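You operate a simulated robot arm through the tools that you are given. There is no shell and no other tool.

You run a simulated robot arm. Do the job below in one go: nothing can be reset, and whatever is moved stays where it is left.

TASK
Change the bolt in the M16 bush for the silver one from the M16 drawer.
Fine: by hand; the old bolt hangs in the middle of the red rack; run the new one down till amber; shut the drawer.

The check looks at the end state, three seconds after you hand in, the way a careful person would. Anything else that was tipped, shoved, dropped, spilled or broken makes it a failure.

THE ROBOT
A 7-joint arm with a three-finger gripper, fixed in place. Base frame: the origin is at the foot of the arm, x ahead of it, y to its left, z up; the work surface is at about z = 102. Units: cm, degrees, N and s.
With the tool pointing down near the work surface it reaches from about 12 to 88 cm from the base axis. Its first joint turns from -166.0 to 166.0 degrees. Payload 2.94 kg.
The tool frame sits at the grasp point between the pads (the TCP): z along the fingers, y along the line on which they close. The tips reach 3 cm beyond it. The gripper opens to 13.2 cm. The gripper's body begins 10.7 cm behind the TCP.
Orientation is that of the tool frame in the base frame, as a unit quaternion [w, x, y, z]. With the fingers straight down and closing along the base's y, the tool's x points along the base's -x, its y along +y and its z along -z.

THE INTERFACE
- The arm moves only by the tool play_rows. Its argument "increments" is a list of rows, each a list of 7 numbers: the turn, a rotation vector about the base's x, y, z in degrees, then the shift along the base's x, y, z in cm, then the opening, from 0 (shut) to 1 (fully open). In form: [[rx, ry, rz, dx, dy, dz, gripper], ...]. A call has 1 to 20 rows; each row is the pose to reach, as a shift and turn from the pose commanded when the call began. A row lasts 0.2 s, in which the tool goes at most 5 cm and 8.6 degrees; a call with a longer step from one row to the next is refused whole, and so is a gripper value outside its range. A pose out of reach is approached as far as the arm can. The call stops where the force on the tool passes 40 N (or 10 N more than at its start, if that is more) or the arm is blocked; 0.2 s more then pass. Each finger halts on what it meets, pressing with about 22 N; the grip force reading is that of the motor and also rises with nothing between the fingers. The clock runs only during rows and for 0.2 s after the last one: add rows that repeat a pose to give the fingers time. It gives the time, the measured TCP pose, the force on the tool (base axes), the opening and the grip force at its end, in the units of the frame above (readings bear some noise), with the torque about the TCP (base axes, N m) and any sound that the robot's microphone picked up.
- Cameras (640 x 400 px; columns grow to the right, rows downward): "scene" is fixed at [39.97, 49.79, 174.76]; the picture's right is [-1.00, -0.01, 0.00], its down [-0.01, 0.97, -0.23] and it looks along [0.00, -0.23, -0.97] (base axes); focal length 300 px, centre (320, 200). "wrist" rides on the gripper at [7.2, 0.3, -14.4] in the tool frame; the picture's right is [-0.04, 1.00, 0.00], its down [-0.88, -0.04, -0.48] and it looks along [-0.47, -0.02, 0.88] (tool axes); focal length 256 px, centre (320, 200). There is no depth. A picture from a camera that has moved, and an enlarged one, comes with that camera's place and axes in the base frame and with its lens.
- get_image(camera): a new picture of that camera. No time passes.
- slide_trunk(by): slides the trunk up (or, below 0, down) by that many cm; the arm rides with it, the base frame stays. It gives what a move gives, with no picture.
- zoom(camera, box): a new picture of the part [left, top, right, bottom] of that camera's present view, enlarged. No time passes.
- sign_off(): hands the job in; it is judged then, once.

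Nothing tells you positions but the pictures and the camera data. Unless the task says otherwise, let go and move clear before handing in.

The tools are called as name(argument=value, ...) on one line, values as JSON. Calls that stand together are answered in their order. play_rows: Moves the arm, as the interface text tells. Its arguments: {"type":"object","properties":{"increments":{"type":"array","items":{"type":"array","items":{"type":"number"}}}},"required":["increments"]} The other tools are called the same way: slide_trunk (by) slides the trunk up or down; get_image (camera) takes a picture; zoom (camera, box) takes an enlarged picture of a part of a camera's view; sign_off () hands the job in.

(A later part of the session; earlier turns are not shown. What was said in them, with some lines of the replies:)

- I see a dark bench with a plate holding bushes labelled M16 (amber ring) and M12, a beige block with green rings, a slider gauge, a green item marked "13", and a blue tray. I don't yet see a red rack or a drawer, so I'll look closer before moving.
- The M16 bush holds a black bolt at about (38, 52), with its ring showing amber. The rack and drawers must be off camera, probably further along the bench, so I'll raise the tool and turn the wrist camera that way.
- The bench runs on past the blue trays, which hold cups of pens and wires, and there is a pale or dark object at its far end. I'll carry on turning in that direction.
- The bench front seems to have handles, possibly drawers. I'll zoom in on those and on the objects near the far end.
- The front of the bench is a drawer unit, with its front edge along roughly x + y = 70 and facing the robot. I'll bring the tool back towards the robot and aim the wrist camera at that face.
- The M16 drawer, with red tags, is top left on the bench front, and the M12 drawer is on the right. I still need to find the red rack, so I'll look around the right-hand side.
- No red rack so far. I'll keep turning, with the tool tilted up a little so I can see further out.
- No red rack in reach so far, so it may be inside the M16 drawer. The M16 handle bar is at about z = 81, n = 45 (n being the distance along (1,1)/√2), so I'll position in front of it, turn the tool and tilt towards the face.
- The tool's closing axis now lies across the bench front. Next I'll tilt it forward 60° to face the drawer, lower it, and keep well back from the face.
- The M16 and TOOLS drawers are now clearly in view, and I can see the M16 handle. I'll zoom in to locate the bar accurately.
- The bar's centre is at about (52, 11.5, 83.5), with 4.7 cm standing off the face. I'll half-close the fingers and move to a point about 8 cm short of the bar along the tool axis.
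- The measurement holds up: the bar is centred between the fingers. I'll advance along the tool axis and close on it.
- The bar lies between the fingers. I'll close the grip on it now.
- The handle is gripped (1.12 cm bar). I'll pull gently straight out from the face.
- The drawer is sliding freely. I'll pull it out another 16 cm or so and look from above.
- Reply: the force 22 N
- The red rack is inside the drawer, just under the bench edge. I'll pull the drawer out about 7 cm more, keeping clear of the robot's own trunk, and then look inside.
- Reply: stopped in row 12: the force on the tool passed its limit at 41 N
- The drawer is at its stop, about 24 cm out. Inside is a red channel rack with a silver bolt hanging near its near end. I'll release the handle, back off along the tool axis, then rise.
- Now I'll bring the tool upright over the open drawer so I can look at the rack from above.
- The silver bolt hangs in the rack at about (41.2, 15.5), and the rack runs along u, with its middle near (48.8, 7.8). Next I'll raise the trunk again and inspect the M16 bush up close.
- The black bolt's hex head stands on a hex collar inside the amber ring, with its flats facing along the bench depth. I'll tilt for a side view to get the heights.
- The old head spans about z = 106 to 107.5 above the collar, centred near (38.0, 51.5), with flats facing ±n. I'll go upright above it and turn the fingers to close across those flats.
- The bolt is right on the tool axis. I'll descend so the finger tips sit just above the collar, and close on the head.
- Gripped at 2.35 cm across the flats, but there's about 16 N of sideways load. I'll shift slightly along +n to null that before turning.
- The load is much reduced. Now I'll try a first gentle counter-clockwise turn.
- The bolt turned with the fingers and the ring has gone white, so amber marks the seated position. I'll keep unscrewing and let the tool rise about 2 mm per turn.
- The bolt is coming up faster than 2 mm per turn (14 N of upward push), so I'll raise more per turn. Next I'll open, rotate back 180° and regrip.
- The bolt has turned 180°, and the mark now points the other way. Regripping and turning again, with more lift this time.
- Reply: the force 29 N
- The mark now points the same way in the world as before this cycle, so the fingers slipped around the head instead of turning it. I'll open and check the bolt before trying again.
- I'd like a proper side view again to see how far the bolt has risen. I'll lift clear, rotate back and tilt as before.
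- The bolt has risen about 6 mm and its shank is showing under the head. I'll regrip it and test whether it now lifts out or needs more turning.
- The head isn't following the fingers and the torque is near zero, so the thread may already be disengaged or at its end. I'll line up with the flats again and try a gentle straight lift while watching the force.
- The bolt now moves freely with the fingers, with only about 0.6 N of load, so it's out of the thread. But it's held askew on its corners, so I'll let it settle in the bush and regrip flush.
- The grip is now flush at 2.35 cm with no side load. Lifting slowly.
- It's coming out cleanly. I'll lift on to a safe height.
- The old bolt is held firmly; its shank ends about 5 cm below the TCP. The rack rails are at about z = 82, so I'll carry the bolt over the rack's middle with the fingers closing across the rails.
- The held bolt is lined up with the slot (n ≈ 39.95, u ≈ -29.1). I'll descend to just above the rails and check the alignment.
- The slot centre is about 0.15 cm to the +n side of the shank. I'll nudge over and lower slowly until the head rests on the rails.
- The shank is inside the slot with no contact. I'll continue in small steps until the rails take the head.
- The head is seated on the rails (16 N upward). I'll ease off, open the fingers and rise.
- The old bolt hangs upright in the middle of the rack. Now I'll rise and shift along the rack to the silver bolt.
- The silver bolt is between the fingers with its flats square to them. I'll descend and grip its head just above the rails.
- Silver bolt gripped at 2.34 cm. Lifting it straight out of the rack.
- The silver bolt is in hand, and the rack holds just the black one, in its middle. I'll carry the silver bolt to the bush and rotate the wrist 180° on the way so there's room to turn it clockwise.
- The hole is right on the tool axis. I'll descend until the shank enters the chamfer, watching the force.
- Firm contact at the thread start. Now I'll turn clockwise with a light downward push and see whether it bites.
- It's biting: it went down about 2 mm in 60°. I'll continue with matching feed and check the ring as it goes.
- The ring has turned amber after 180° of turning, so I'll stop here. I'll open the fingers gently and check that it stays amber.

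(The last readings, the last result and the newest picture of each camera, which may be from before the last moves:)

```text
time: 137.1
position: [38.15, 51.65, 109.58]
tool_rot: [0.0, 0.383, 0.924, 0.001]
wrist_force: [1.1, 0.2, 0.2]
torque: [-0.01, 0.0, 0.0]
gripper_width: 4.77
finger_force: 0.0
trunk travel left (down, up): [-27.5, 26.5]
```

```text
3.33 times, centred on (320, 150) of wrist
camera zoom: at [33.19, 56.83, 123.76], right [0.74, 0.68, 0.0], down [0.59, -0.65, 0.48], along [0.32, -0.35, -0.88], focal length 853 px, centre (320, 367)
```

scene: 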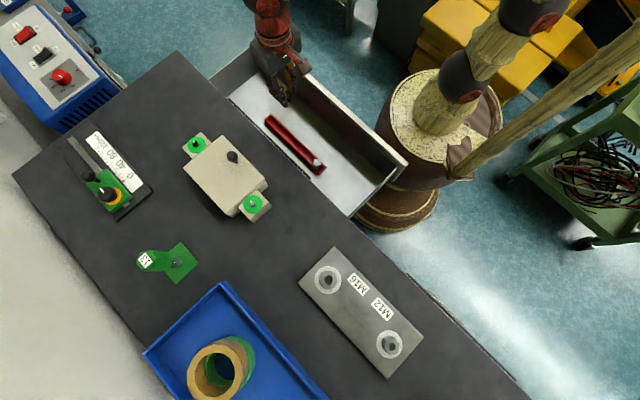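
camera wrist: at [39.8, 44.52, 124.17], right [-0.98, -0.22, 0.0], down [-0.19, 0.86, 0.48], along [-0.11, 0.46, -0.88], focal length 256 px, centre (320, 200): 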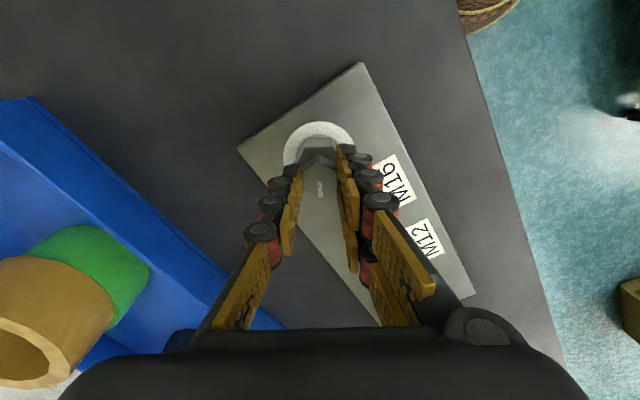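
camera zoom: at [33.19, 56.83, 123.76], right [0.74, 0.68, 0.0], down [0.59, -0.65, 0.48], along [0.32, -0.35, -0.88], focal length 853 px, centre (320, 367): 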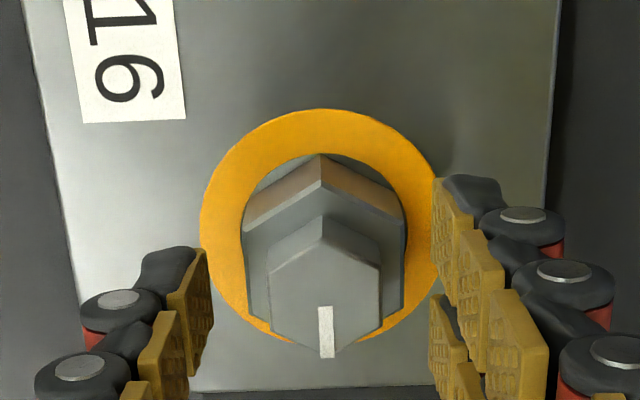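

It stays amber after release. I'll rise clear and check it from the scene camera, then head back to shut the drawer.

play_rows(increments=[[0, 0, 0, 0, 0, 1, 0.36], [0, 0, 0, 0, 0, 3, 0.36], [0, 0, 0, 0, 0, 6, 0.36], [0, 0, 0, 0, 0, 10, 0.36], [0, 0, 0, 0, 0, 14, 0.36], [0, 0, 0, 0, 0, 18, 0.36], [0, 0, 0, 0, 0, 22, 0.36], [0, 0, 0, 0, 0, 26, 0.36], [0, 0, 0, 0.5, -4, 26, 0.36], [0, 0, 0, 1, -8, 26, 0.36], [0, 0, 0, 1.5, -12, 26, 0.36], [0, 0, 0, 2, -16, 26, 0.36], [0, 0, 0, 2.5, -20, 26, 0.36], [0, 0, 0, 3, -24, 26, 0.36], [0, 0, 0, 3.5, -28, 26, 0.36], [0, 0, 0, 4, -32, 26, 0.36], [0, 0, 0, 4.5, -36, 26, 0.36], [0, 0, 0, 5, -40, 26, 0.36], [0, 0, 0, 5, -43.7, 26, 0.36], [0, 0, 0, 5, -43.7, 26, 0.36]])

get_image(camera="scene")

zoom(camera="scene", box=[300, 250, 360, 310])

zoom(camera="scene", box=[240, 80, 360, 190])

get_image(camera="wrist")

```text
time: 141.3
position: [43.03, 7.85, 135.66]
tool_rot: [0.0, 0.382, 0.924, 0.001]
wrist_force: [0.6, -0.4, 0.2]
torque: [0.01, 0.01, 0.01]
gripper_width: 4.77
finger_force: 0.1
trunk travel left (down, up): [-27.5, 26.5]
```

```text
taken
```

scene: 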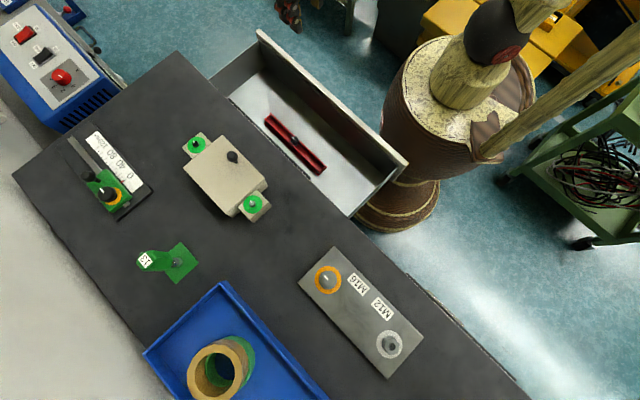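

```text
6.67 times, centred on (330, 280) of scene
camera zoom: at [39.97, 49.79, 174.76], right [-1.0, -0.01, 0.0], down [-0.01, 0.97, -0.23], along [0.0, -0.23, -0.97], focal length 2003 px, centre (253, -333)
```

zoom: 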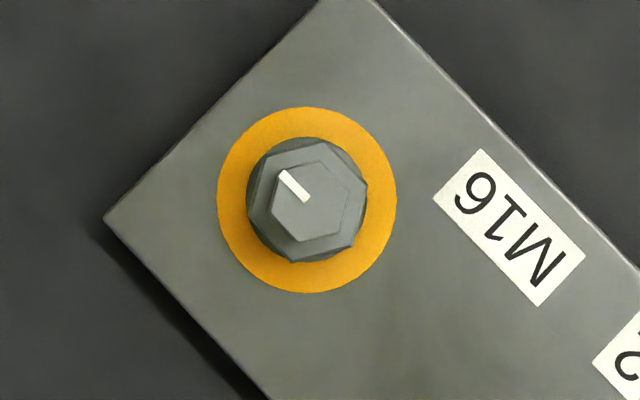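

```text
3.64 times, centred on (300, 135) of scene
camera zoom: at [39.97, 49.79, 174.76], right [-1.0, -0.01, 0.0], down [-0.01, 0.97, -0.23], along [0.0, -0.23, -0.97], focal length 1092 px, centre (393, 436)
```

zoom: 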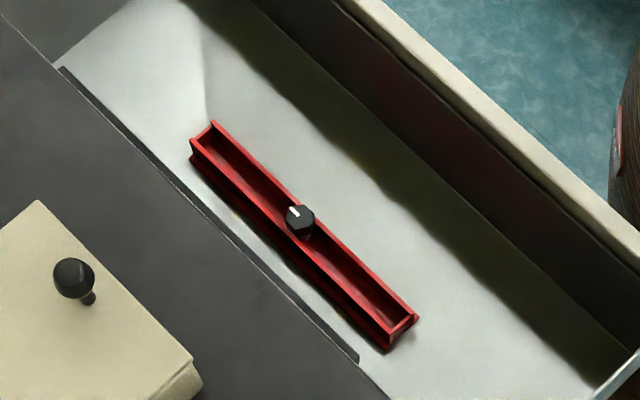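

```text
taken
camera wrist: at [38.21, 13.02, 149.86], right [0.74, 0.68, 0.0], down [0.59, -0.65, 0.48], along [0.32, -0.35, -0.88], focal length 256 px, centre (320, 200)
```

wrist: 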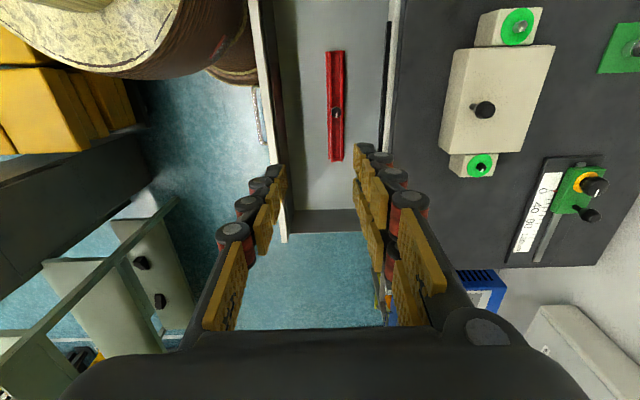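

The bush is amber with the silver bolt, and the black bolt hangs mid-rack. Now I'll lower the trunk and return to the handle to shut the drawer.

slide_trunk(by=-15)

play_rows(increments=[[0, 0, 0, -1.5, -1.5, 0, 0.38], [5.3, -5.3, 0, -3, -4, 0, 0.38], [10.6, -10.6, 0, -5, -7, 0, 0.38], [15.9, -15.9, 0, -7, -10, -1, 0.38], [21.2, -21.2, 0, -9, -13, -3, 0.38], [26.5, -26.5, 0, -11, -16, -6, 0.38], [31.8, -31.8, 0, -12.5, -18.5, -9, 0.38], [37.1, -37.1, 0, -13.4, -19.2, -12, 0.38], [42.4, -42.4, 0, -13.5, -19.2, -13.8, 0.38], [42.4, -42.4, 0, -13.5, -19.2, -13.8, 0.38]])

get_image(camera="wrist")

get_image(camera="scene")

```text
time: 143.0
position: [43.06, 7.8, 120.51]
tool_rot: [0.0, 0.382, 0.924, 0.001]
wrist_force: [0.6, -0.2, 0.7]
torque: [0.01, -0.03, 0.01]
gripper_width: 4.75
finger_force: 0.1
trunk travel left (down, up): [-12.5, 41.5]
```

```text
time: 144.7
position: [32.07, -3.91, 111.36]
tool_rot: [0.119, 0.242, 0.886, 0.378]
wrist_force: [0.0, 0.5, 0.6]
torque: [-0.07, -0.03, -0.11]
gripper_width: 5.07
finger_force: 0.1
trunk travel left (down, up): [-12.5, 41.5]
stopped in row 8: the arm was blocked; the commanded pose is now the measured one
```

```text
taken
camera wrist: at [20.41, -8.86, 121.22], right [0.38, 0.57, 0.73], down [0.55, -0.77, 0.32], along [0.74, 0.28, -0.61], focal length 256 px, centre (320, 200)
```

wrist: 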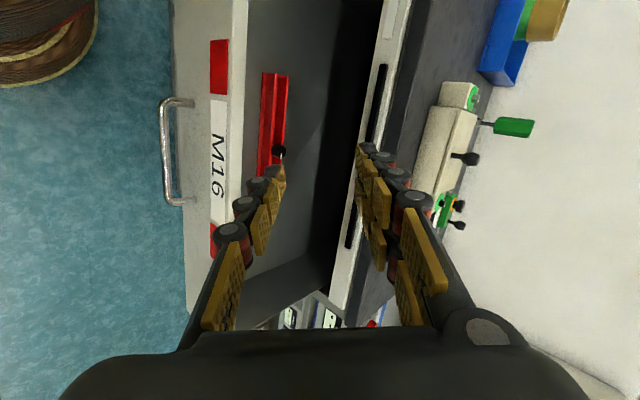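

```text
taken
```

scene: 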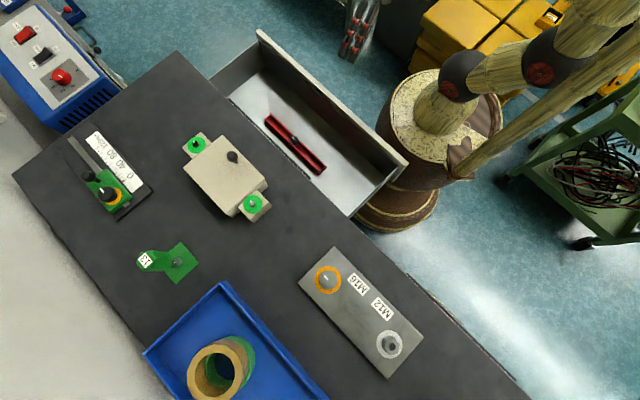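

The arm got blocked while tilting. There's no contact force, so it's probably a joint limit from its current posture. I'll go back to upright, return to the spot where this tilt worked before, and retry from there.

play_rows(increments=[[-4.5, 3.75, -1.7, 0.6, 0.3, 2.5, 0.38], [-9, 7.5, -3.4, 1.2, 0.6, 5, 0.38], [-13.4, 11.2, -5.1, 1.8, 0.6, 7.5, 0.38], [-17.9, 15, -6.8, 2.4, 0.6, 10, 0.38], [-22.4, 18.8, -8.5, 3, 0, 12.5, 0.38], [-26.9, 22.5, -10.2, 3.6, -0.6, 15, 0.38], [-31.3, 26.2, -11.9, 4.2, -1.2, 17.5, 0.38], [-35.8, 30, -13.6, 4.8, -1.9, 19.6, 0.38], [-35.8, 30, -13.6, 4.8, -1.9, 19.6, 0.38]])

get_image(camera="scene")

```text
time: 146.7
position: [37.06, -5.85, 130.89]
tool_rot: [-0.001, 0.383, 0.924, 0.001]
wrist_force: [1.0, -0.3, 0.7]
torque: [-0.01, 0.02, -0.01]
gripper_width: 5.03
finger_force: 0.2
trunk travel left (down, up): [-12.5, 41.5]
```

```text
taken
```

scene: 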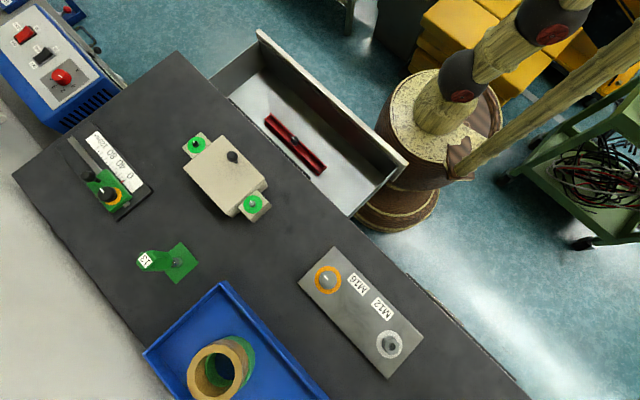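

play_rows(increments=[[5.3, -5.3, 0, 0, 0, -2, 0.38], [10.6, -10.6, 0, 0, 0, -4, 0.38], [15.9, -15.9, 0, 0, 0, -6, 0.38], [21.2, -21.2, 0, 0, 0, -8, 0.38], [26.5, -26.5, 0, 0, 0, -10, 0.38], [31.8, -31.8, 0, 0, 0, -12, 0.38], [37.1, -37.1, 0, 0, 0, -14, 0.38], [42.4, -42.4, 0, 0, 0, -16, 0.38], [42.4, -42.4, 0, 0, 0, -18, 0.38], [42.4, -42.4, 0, 0, 0, -18, 0.38]])

get_image(camera="wrist")

get_image(camera="scene")

```text
time: 149.1
position: [37.14, -3.34, 113.37]
tool_rot: [0.179, 0.298, 0.814, 0.466]
wrist_force: [0.0, -1.2, 0.6]
torque: [0.01, -0.03, -0.01]
gripper_width: 5.03
finger_force: 0.1
trunk travel left (down, up): [-12.5, 41.5]
stopped in row 10: the arm was blocked; the commanded pose is now the measured one
```

```text
taken
camera wrist: at [23.64, -7.94, 120.61], right [0.35, 0.36, 0.87], down [0.38, -0.9, 0.22], along [0.85, 0.26, -0.45], focal length 256 px, centre (320, 200)
```

wrist: 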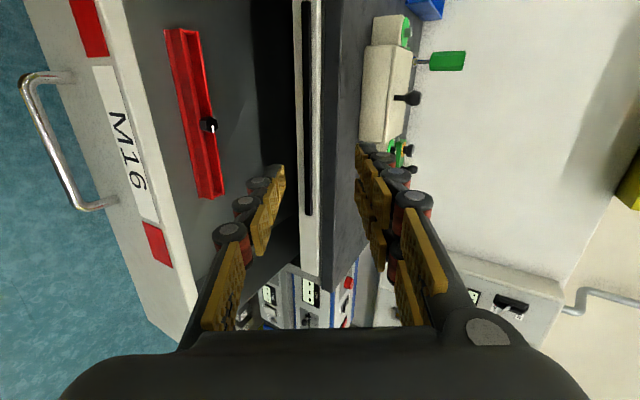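

```text
taken
```

scene: 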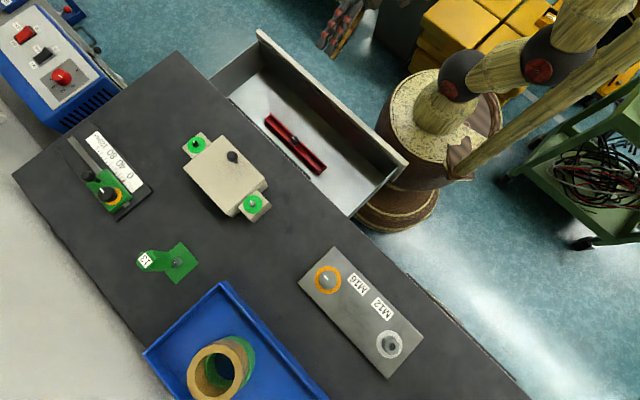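

This posture keeps running into a joint limit, so I'll change plan. I'll use a vertical tool with closed fingers, yawed so the hand is narrow across the depth, and push the drawer shut on its handle bar.

play_rows(increments=[[-5.4, 5.15, -0.54, 0, -0.3, 2, 0.38], [-10.9, 10.3, -1.1, -0.2, -0.6, 4, 0.38], [-16.3, 15.4, -1.6, -0.4, -0.9, 6, 0.38], [-21.7, 20.6, -2.15, -0.6, -1.2, 8, 0.38], [-27.1, 25.7, -2.7, -0.8, -1.5, 10, 0.38], [-32.5, 30.9, -3.2, -1, -1.8, 12, 0.38], [-38, 36, -3.8, -1.1, -2.2, 14, 0.38], [-43.4, 41.2, -4.3, -1.1, -2.6, 15, 0.38], [-43.4, 41.2, -4.3, -1.1, -2.6, 15, 0.38]])

play_rows(increments=[[0, 0, 8.2, -0.5, -0.4, 0, 0.3], [0, 0, 16.4, -1, -0.8, 0, 0.2], [0, 0, 24.6, -1.5, -1.2, 0, 0.1], [0, 0, 32.8, -2, -1.6, 0, 0.0], [0, 0, 41, -2.5, -2, 0, 0.0], [0, 0, 49.2, -3, -2.4, 0, 0.0], [0, 0, 57.4, -3.5, -2.8, 0, 0.0], [0, 0, 65.6, -4, -3.2, 0, 0.0], [0, 0, 73.8, -4.5, -3.6, 0, 0.0], [0, 0, 82, -4.9, -4, 0, 0.0], [0, 0, 90, -4.9, -4, 0, 0.0], [0, 0, 90, -4.9, -4, 0, 0.0]])

get_image(camera="wrist")

get_image(camera="scene")

```text
time: 151.1
position: [36.23, -6.11, 128.37]
tool_rot: [0.002, 0.382, 0.924, 0.0]
wrist_force: [1.5, 0.4, -0.8]
torque: [-0.02, 0.02, 0.0]
gripper_width: 5.03
finger_force: 0.0
trunk travel left (down, up): [-12.5, 41.5]
```

```text
time: 153.7
position: [31.21, -10.0, 128.38]
tool_rot: [0.0, -0.384, 0.923, 0.001]
wrist_force: [0.9, 1.0, 0.0]
torque: [0.01, 0.01, -0.03]
gripper_width: 0.0
finger_force: 21.8
trunk travel left (down, up): [-12.5, 41.5]
```

```text
taken
camera wrist: at [25.86, -14.99, 142.62], right [-0.68, 0.74, 0.0], down [0.65, 0.59, 0.48], along [0.35, 0.33, -0.88], focal length 256 px, centre (320, 200)
```

wrist: 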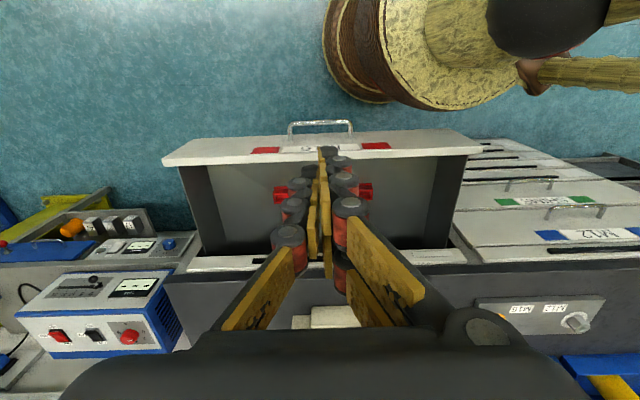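

```text
taken
```

scene: 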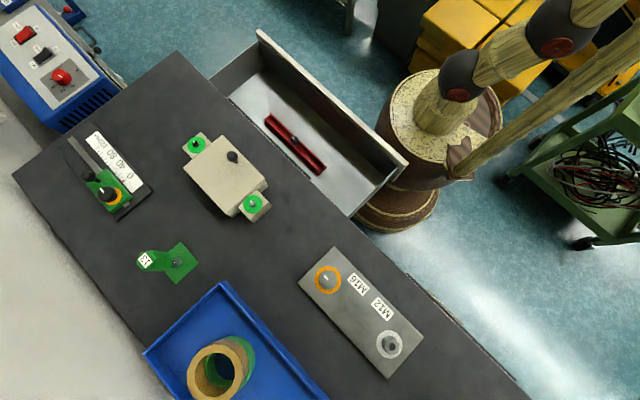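

The tool is upright with the fingers closed, directly in front of the handle (bar at n ≈ 20.4). I'll descend in front of the bar, 4 cm clear of it.

play_rows(increments=[[0, 0, 0, 0, 0, -3, 0], [0, 0, 0, 0, 0, -7, 0], [0, 0, 0, 0, 0, -11, 0], [0, 0, 0, 0, 0, -15, 0], [0, 0, 0, 0, 0, -19, 0], [0, 0, 0, 0, 0, -23, 0], [0, 0, 0, 0, 0, -27, 0], [0, 0, 0, 0, 0, -31, 0], [0, 0, 0, 0, 0, -35, 0], [0, 0, 0, 0, 0, -38, 0], [0, 0, 0, 0, 0, -41, 0], [0, 0, 0, 0, 0, -43.9, 0], [0, 0, 0, 0, 0, -43.9, 0]])

get_image(camera="wrist")

get_image(camera="scene")

```text
time: 156.5
position: [31.19, -10.14, 84.51]
tool_rot: [0.001, -0.383, 0.924, 0.002]
wrist_force: [0.2, -0.7, 0.0]
torque: [0.02, 0.01, 0.0]
gripper_width: 0.0
finger_force: 22.0
trunk travel left (down, up): [-12.5, 41.5]
```

```text
taken
camera wrist: at [25.88, -15.11, 98.66], right [-0.68, 0.74, 0.0], down [0.65, 0.59, 0.48], along [0.35, 0.33, -0.88], focal length 256 px, centre (320, 200)
```

wrist: 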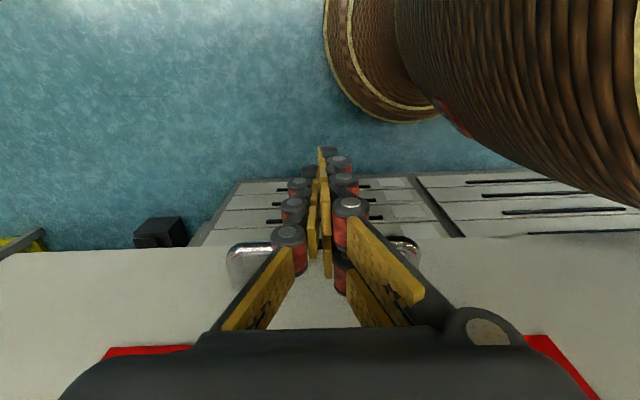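

```text
taken
```

scene: 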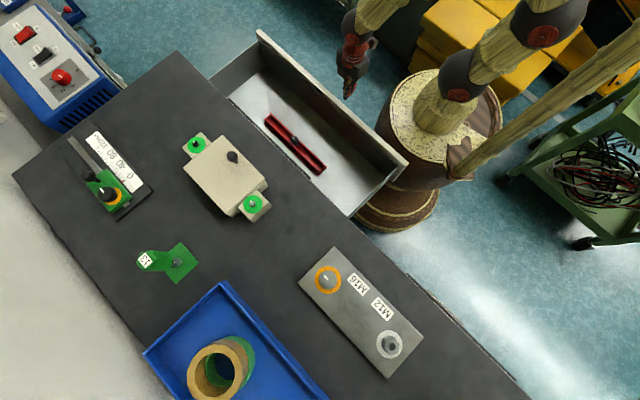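

The fingers stand just in front of the bar. I'll push slowly along +n.

play_rows(increments=[[0, 0, 0, 0.5, 0.5, 0, 0], [0, 0, 0, 1, 1, 0, 0], [0, 0, 0, 1.5, 1.5, 0, 0], [0, 0, 0, 2, 2, 0, 0], [0, 0, 0, 2.4, 2.4, 0, 0], [0, 0, 0, 2.8, 2.8, 0, 0], [0, 0, 0, 3.2, 3.2, 0, 0], [0, 0, 0, 3.6, 3.6, 0, 0], [0, 0, 0, 4, 4, 0, 0], [0, 0, 0, 4, 4, 0, 0]])

get_image(camera="scene")

get_image(camera="wrist")

```text
time: 158.7
position: [35.2, -6.04, 84.53]
tool_rot: [0.001, -0.384, 0.923, 0.002]
wrist_force: [-0.8, 0.2, 0.5]
torque: [-0.01, -0.02, 0.04]
gripper_width: 0.01
finger_force: 21.8
trunk travel left (down, up): [-12.5, 41.5]
```

```text
taken
```

scene: 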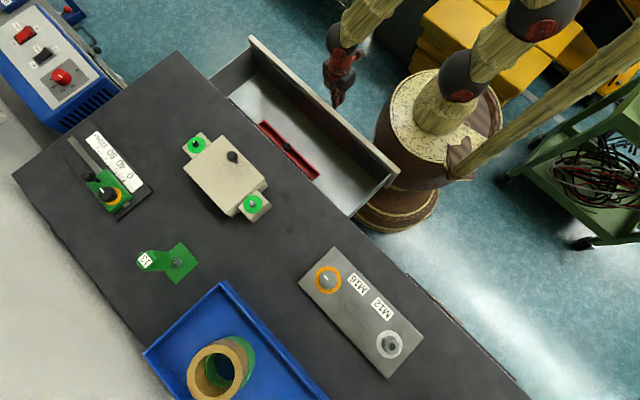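

```text
taken
camera wrist: at [29.84, -11.05, 98.75], right [-0.68, 0.74, 0.0], down [0.65, 0.59, 0.48], along [0.35, 0.33, -0.88], focal length 256 px, centre (320, 200)
```

wrist: 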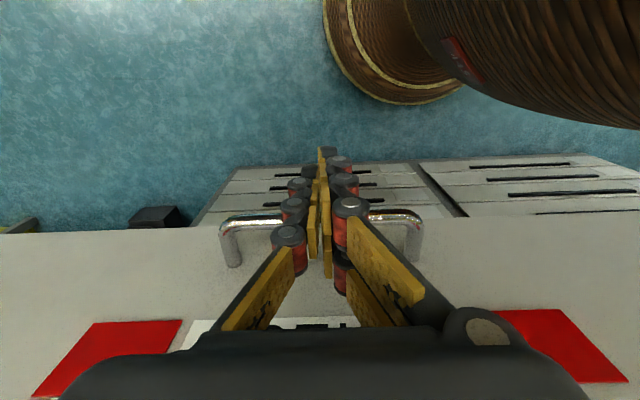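

The drawer is moving in smoothly. Continuing the push at the same slow speed.

play_rows(increments=[[0, 0, 0, 0.4, 0.4, 0, 0], [0, 0, 0, 0.8, 0.8, 0, 0], [0, 0, 0, 1.2, 1.2, 0, 0], [0, 0, 0, 1.6, 1.6, 0, 0], [0, 0, 0, 2, 2, 0, 0], [0, 0, 0, 2.4, 2.4, 0, 0], [0, 0, 0, 2.8, 2.8, 0, 0], [0, 0, 0, 3.2, 3.2, 0, 0], [0, 0, 0, 3.6, 3.6, 0, 0], [0, 0, 0, 4, 4, 0, 0], [0, 0, 0, 4.4, 4.4, 0, 0], [0, 0, 0, 4.8, 4.8, 0, 0], [0, 0, 0, 5.2, 5.2, 0, 0], [0, 0, 0, 5.6, 5.6, 0, 0], [0, 0, 0, 6, 6, 0, 0], [0, 0, 0, 6.4, 6.4, 0, 0], [0, 0, 0, 6.8, 6.8, 0, 0], [0, 0, 0, 7.2, 7.2, 0, 0], [0, 0, 0, 7.6, 7.6, 0, 0], [0, 0, 0, 8, 8, 0, 0]])

get_image(camera="scene")

get_image(camera="wrist")

```text
time: 162.9
position: [43.18, 1.82, 84.62]
tool_rot: [0.001, -0.382, 0.924, 0.001]
wrist_force: [0.8, 0.6, -0.5]
torque: [-0.01, 0.03, 0.01]
gripper_width: 0.0
finger_force: 21.8
trunk travel left (down, up): [-12.5, 41.5]
```

```text
taken
```

scene: 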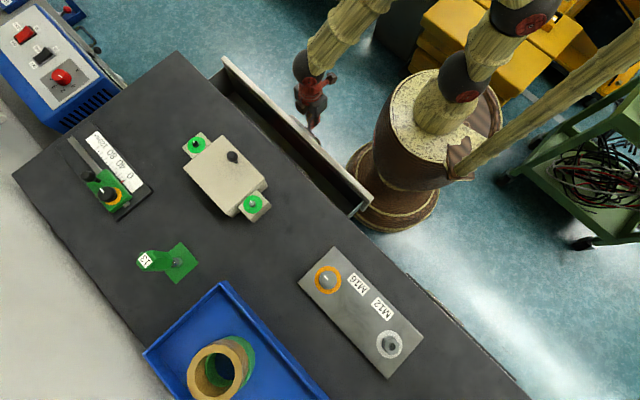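

```text
taken
camera wrist: at [37.86, -3.1, 98.76], right [-0.68, 0.74, 0.0], down [0.65, 0.59, 0.48], along [0.35, 0.33, -0.88], focal length 256 px, centre (320, 200)
```

wrist: 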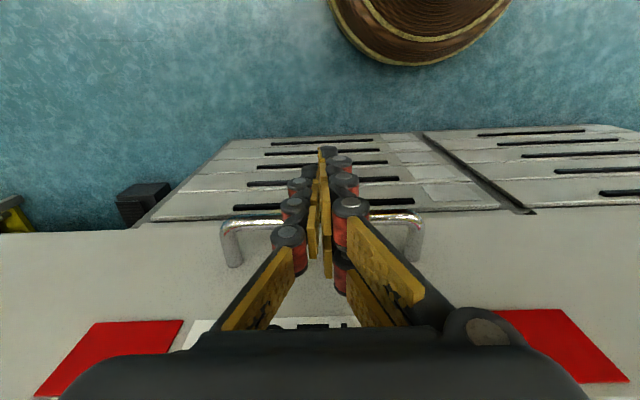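

play_rows(increments=[[0, 0, 0, 0.4, 0.4, 0, 0], [0, 0, 0, 0.8, 0.8, 0, 0], [0, 0, 0, 1.2, 1.2, 0, 0], [0, 0, 0, 1.6, 1.6, 0, 0], [0, 0, 0, 2, 2, 0, 0], [0, 0, 0, 2.4, 2.4, 0, 0], [0, 0, 0, 2.8, 2.8, 0, 0], [0, 0, 0, 3.2, 3.2, 0, 0], [0, 0, 0, 3.6, 3.6, 0, 0], [0, 0, 0, 4, 4, 0, 0], [0, 0, 0, 4.4, 4.4, 0, 0], [0, 0, 0, 4.8, 4.8, 0, 0], [0, 0, 0, 5.2, 5.2, 0, 0], [0, 0, 0, 5.6, 5.6, 0, 0], [0, 0, 0, 5.9, 5.9, 0, 0], [0, 0, 0, 6.2, 6.2, 0, 0], [0, 0, 0, 6.5, 6.5, 0, 0], [0, 0, 0, 6.7, 6.7, 0, 0], [0, 0, 0, 6.9, 6.9, 0, 0], [0, 0, 0, 7.1, 7.1, 0, 0]])

get_image(camera="scene")

get_image(camera="wrist")

```text
time: 167.1
position: [50.21, 9.05, 84.56]
tool_rot: [0.001, -0.383, 0.924, 0.002]
wrist_force: [0.1, -0.2, 0.0]
torque: [0.02, 0.01, 0.0]
gripper_width: 0.01
finger_force: 22.1
trunk travel left (down, up): [-12.5, 41.5]
```

```text
taken
```

scene: 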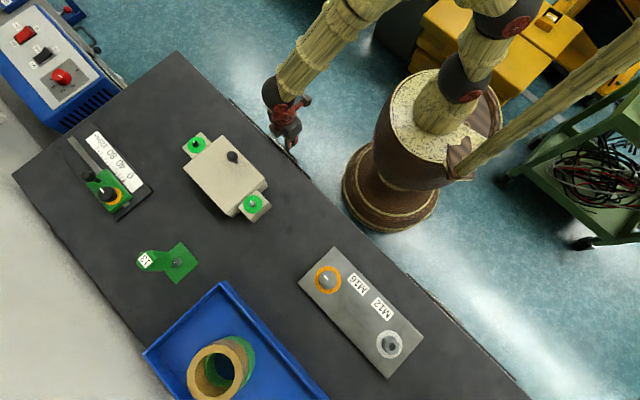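

```text
taken
camera wrist: at [44.89, 4.04, 98.72], right [-0.68, 0.74, 0.0], down [0.65, 0.59, 0.48], along [0.35, 0.33, -0.88], focal length 256 px, centre (320, 200)
```

wrist: 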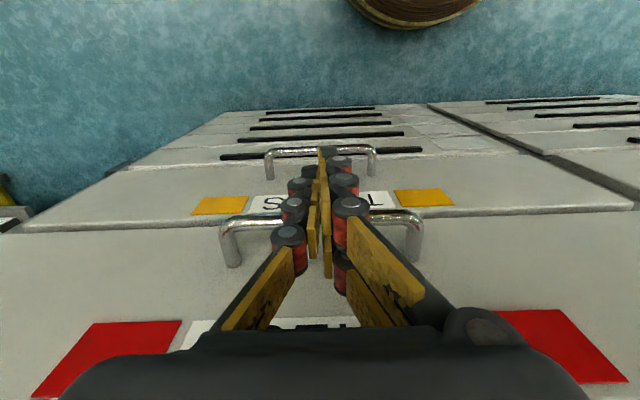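

Nearly shut. I'll finish in small steps until it meets its stop.

play_rows(increments=[[0, 0, 0, 0.15, 0.15, 0, 0], [0, 0, 0, 0.3, 0.3, 0, 0], [0, 0, 0, 0.45, 0.45, 0, 0], [0, 0, 0, 0.6, 0.6, 0, 0], [0, 0, 0, 0.75, 0.75, 0, 0], [0, 0, 0, 0.85, 0.85, 0, 0], [0, 0, 0, 0.85, 0.85, 0, 0]])

play_rows(increments=[[0, 0, 0, 0.07, 0.07, 0, 0], [0, 0, 0, 0.14, 0.14, 0, 0], [0, 0, 0, 0.2, 0.2, 0, 0], [0, 0, 0, 0.2, 0.2, 0, 0]])

get_image(camera="wrist")

get_image(camera="scene")

```text
time: 168.2
position: [50.28, 9.46, 84.23]
tool_rot: [-0.005, -0.383, 0.924, 0.002]
wrist_force: [-6.6, -13.1, -2.5]
torque: [-0.12, 0.06, -0.04]
gripper_width: 0.03
finger_force: 21.6
trunk travel left (down, up): [-12.5, 41.5]
stopped in row 5: the force on the tool passed its limit at 43 N (the readings are from after the stop); the commanded pose is now the measured one
```

```text
time: 169.1
position: [50.24, 9.5, 84.12]
tool_rot: [-0.009, -0.384, 0.923, 0.003]
wrist_force: [-6.2, -11.4, -0.4]
torque: [-0.18, -0.03, -0.02]
gripper_width: 0.02
finger_force: 21.7
trunk travel left (down, up): [-12.5, 41.5]
stopped in row 3: the force on the tool passed its limit at 42 N (the readings are from after the stop); the commanded pose is now the measured one
```

```text
taken
camera wrist: at [45.23, 4.56, 98.43], right [-0.68, 0.74, 0.01], down [0.66, 0.6, 0.46], along [0.33, 0.32, -0.89], focal length 256 px, centre (320, 200)
```

wrist: 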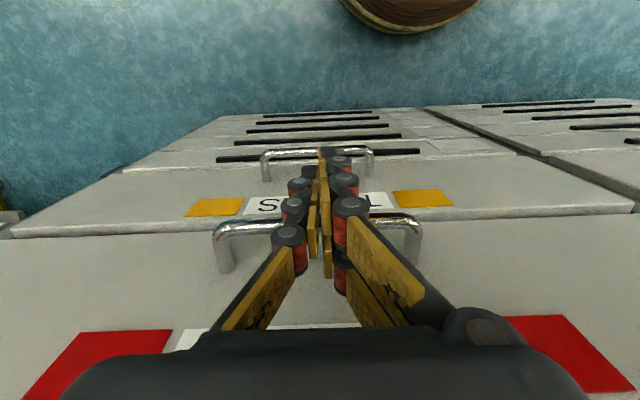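

```text
taken
```

scene: 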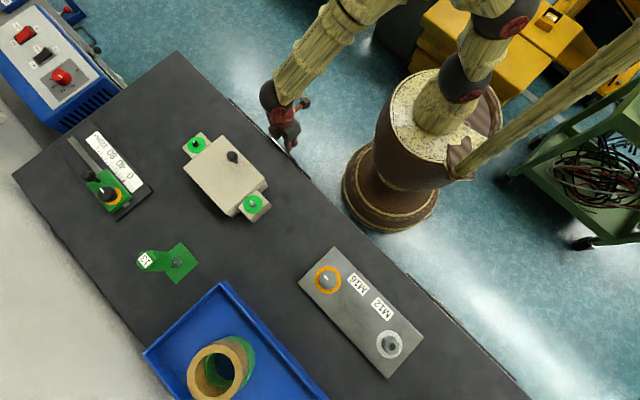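

The drawer has met resistance at 43 N. I need to confirm it's fully shut rather than catching, so I'll compare it with the neighbouring fronts.

zoom(camera="scene", box=[160, 40, 360, 210])

zoom(camera="wrist", box=[420, 90, 640, 330])

zoom(camera="wrist", box=[0, 100, 320, 330])

```text
2.35 times, centred on (260, 125) of scene
camera zoom: at [39.97, 49.79, 174.76], right [-1.0, -0.01, 0.0], down [-0.01, 0.97, -0.23], along [0.0, -0.23, -0.97], focal length 707 px, centre (461, 376)
```

zoom: 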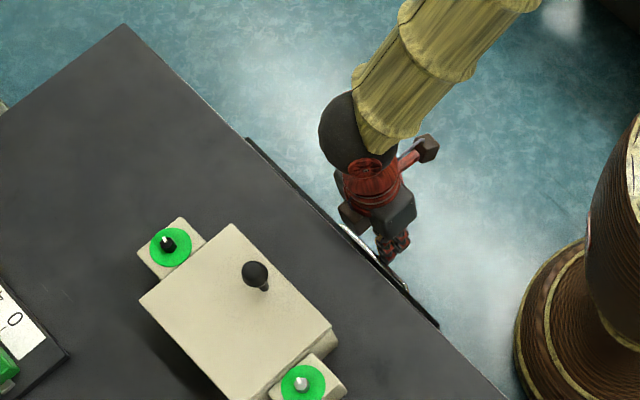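

```text
1.67 times, centred on (530, 210) of wrist
camera zoom: at [45.23, 4.56, 98.43], right [-0.68, 0.74, 0.01], down [0.66, 0.6, 0.46], along [0.33, 0.32, -0.89], focal length 427 px, centre (-30, 183)
```

zoom: 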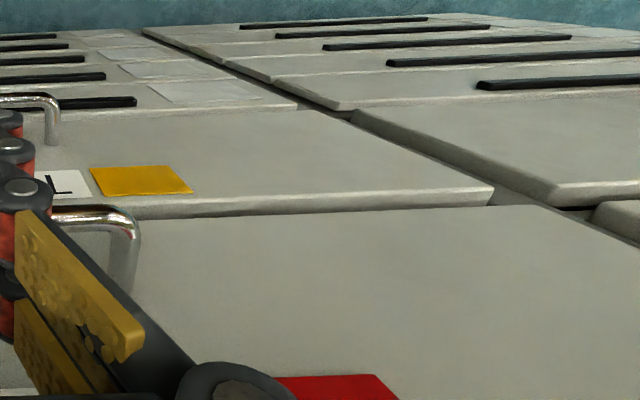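

```text
1.74 times, centred on (160, 215) of wrist
camera zoom: at [45.23, 4.56, 98.43], right [-0.68, 0.74, 0.01], down [0.66, 0.6, 0.46], along [0.33, 0.32, -0.89], focal length 445 px, centre (598, 174)
```

zoom: 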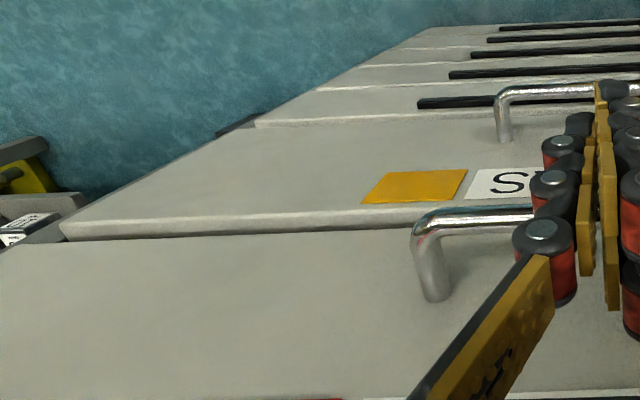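

It looks flush with the TOOLS front. I'll back off and rise, then compare against the view I had at the start.

play_rows(increments=[[0, 0, 0, -0.7, -0.7, 0, 0], [0, 0, 0, -1.5, -1.5, 0, 0], [0, 0, 0, -3, -3, 0, 0], [0, 0, 0, -5, -5, 0, 0], [0, 0, 0, -7, -7, 0, 0], [0, 0, 0, -9, -9, 2, 0], [0, 0, 0, -11, -11, 6, 0], [0, 0, 0, -12, -12, 10, 0], [0, 0, 0, -12, -12, 14, 0], [0, 0, 0, -12, -12, 18, 0], [0, 0, 0, -12, -12, 22, 0], [0, 0, 0, -12, -12, 22, 0]])

zoom(camera="scene", box=[180, 60, 340, 200])

get_image(camera="wrist")

get_image(camera="scene")

```text
time: 171.7
position: [38.46, -2.53, 106.18]
tool_rot: [-0.006, -0.383, 0.924, 0.002]
wrist_force: [-1.0, -0.7, -0.2]
torque: [-0.01, -0.01, -0.02]
gripper_width: 0.0
finger_force: 21.8
trunk travel left (down, up): [-12.5, 41.5]
```

```text
2.86 times, centred on (260, 130) of scene
camera zoom: at [39.97, 49.79, 174.76], right [-1.0, -0.01, 0.0], down [-0.01, 0.97, -0.23], along [0.0, -0.23, -0.97], focal length 858 px, centre (491, 400)
```

zoom: 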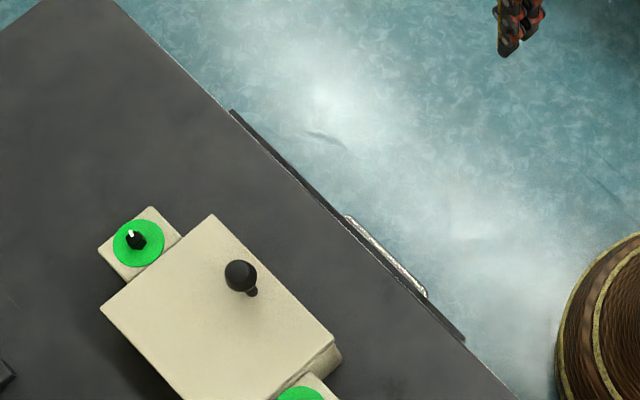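

```text
taken
camera wrist: at [33.41, -7.33, 120.58], right [-0.68, 0.74, 0.01], down [0.65, 0.6, 0.47], along [0.34, 0.32, -0.89], focal length 256 px, centre (320, 200)
```

wrist: 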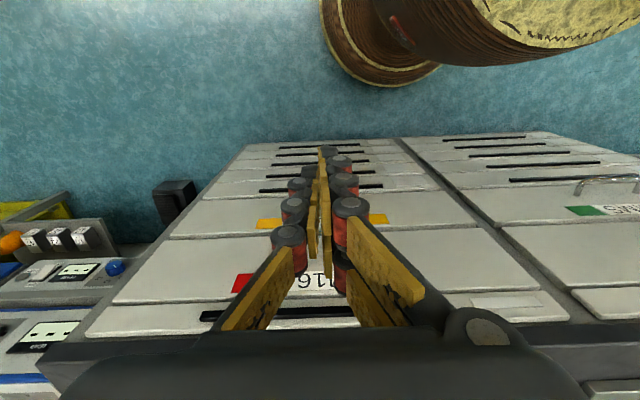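

```text
taken
```

scene: 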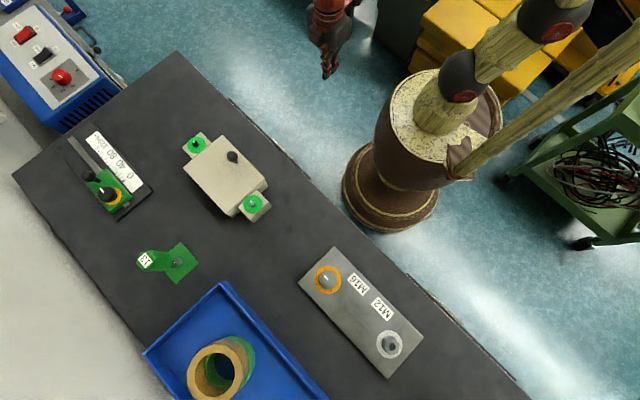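

The drawer front and handle line up exactly with the initial view, so it's fully shut. One last check of the bush and the bench before handing in.

zoom(camera="scene", box=[280, 230, 440, 390])

zoom(camera="scene", box=[0, 0, 320, 200])

zoom(camera="scene", box=[100, 220, 340, 400])

```text
2.50 times, centred on (360, 310) of scene
camera zoom: at [39.97, 49.79, 174.76], right [-1.0, -0.01, 0.0], down [-0.01, 0.97, -0.23], along [0.0, -0.23, -0.97], focal length 751 px, centre (220, -75)
```

zoom: 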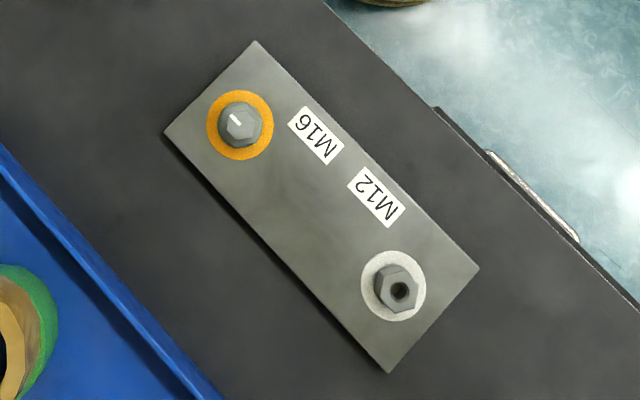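

```text
2.00 times, centred on (160, 100) of scene
camera zoom: at [39.97, 49.79, 174.76], right [-1.0, -0.01, 0.0], down [-0.01, 0.97, -0.23], along [0.0, -0.23, -0.97], focal length 601 px, centre (640, 400)
```

zoom: 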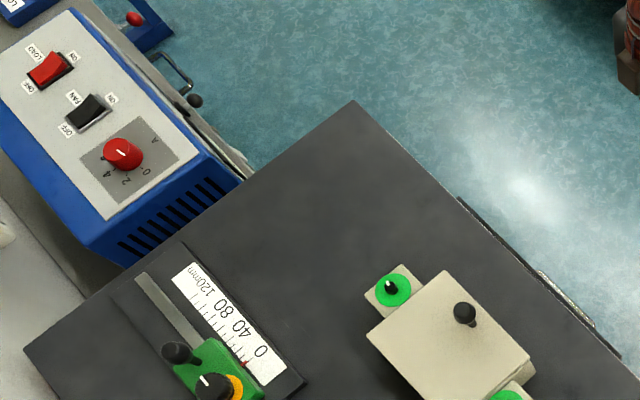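

```text
2.22 times, centred on (220, 310) of scene
camera zoom: at [39.97, 49.79, 174.76], right [-1.0, -0.01, 0.0], down [-0.01, 0.97, -0.23], along [0.0, -0.23, -0.97], focal length 668 px, centre (542, -44)
```

zoom: 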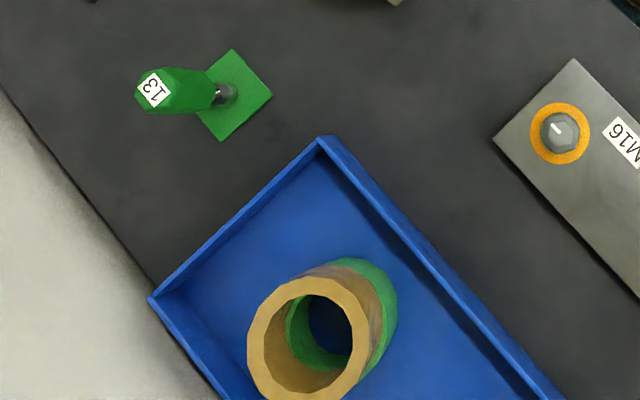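

The silver bolt sits in the M16 bush with the ring amber, and the drawer is shut with the old bolt hung mid-rack inside. Everything else on the bench looks as it did at the start and the arm is clear, so I'm handing in.

sign_off()

```text
The job is handed in.
```

The bolts are swapped. The silver bolt from the M16 drawer is in the M16 bush, run down by hand until the ring turned amber, and it stayed amber after I let go.

- **Old bolt:** the black bolt hangs upright at the middle of the red rack inside the M16 drawer. I last saw it there as the drawer began to close; I couldn't look inside once it was shut.
- **Drawer:** it is shut. The front and handle line up with the view from the start.
- **Loosening:** while I was unscrewing the old bolt, the gripper slipped around its head once. I regripped, and the bolt then lifted out freely.
- **Closing:** I first meant to grip the handle again, but the arm couldn't reach that posture. I pushed the drawer shut on its handle bar with closed fingers instead. The force reached about 43 N at the stop, where the arm halted each time.

In the final pictures, nothing else on the bench looked moved, and the arm was clear of everything when I handed in.
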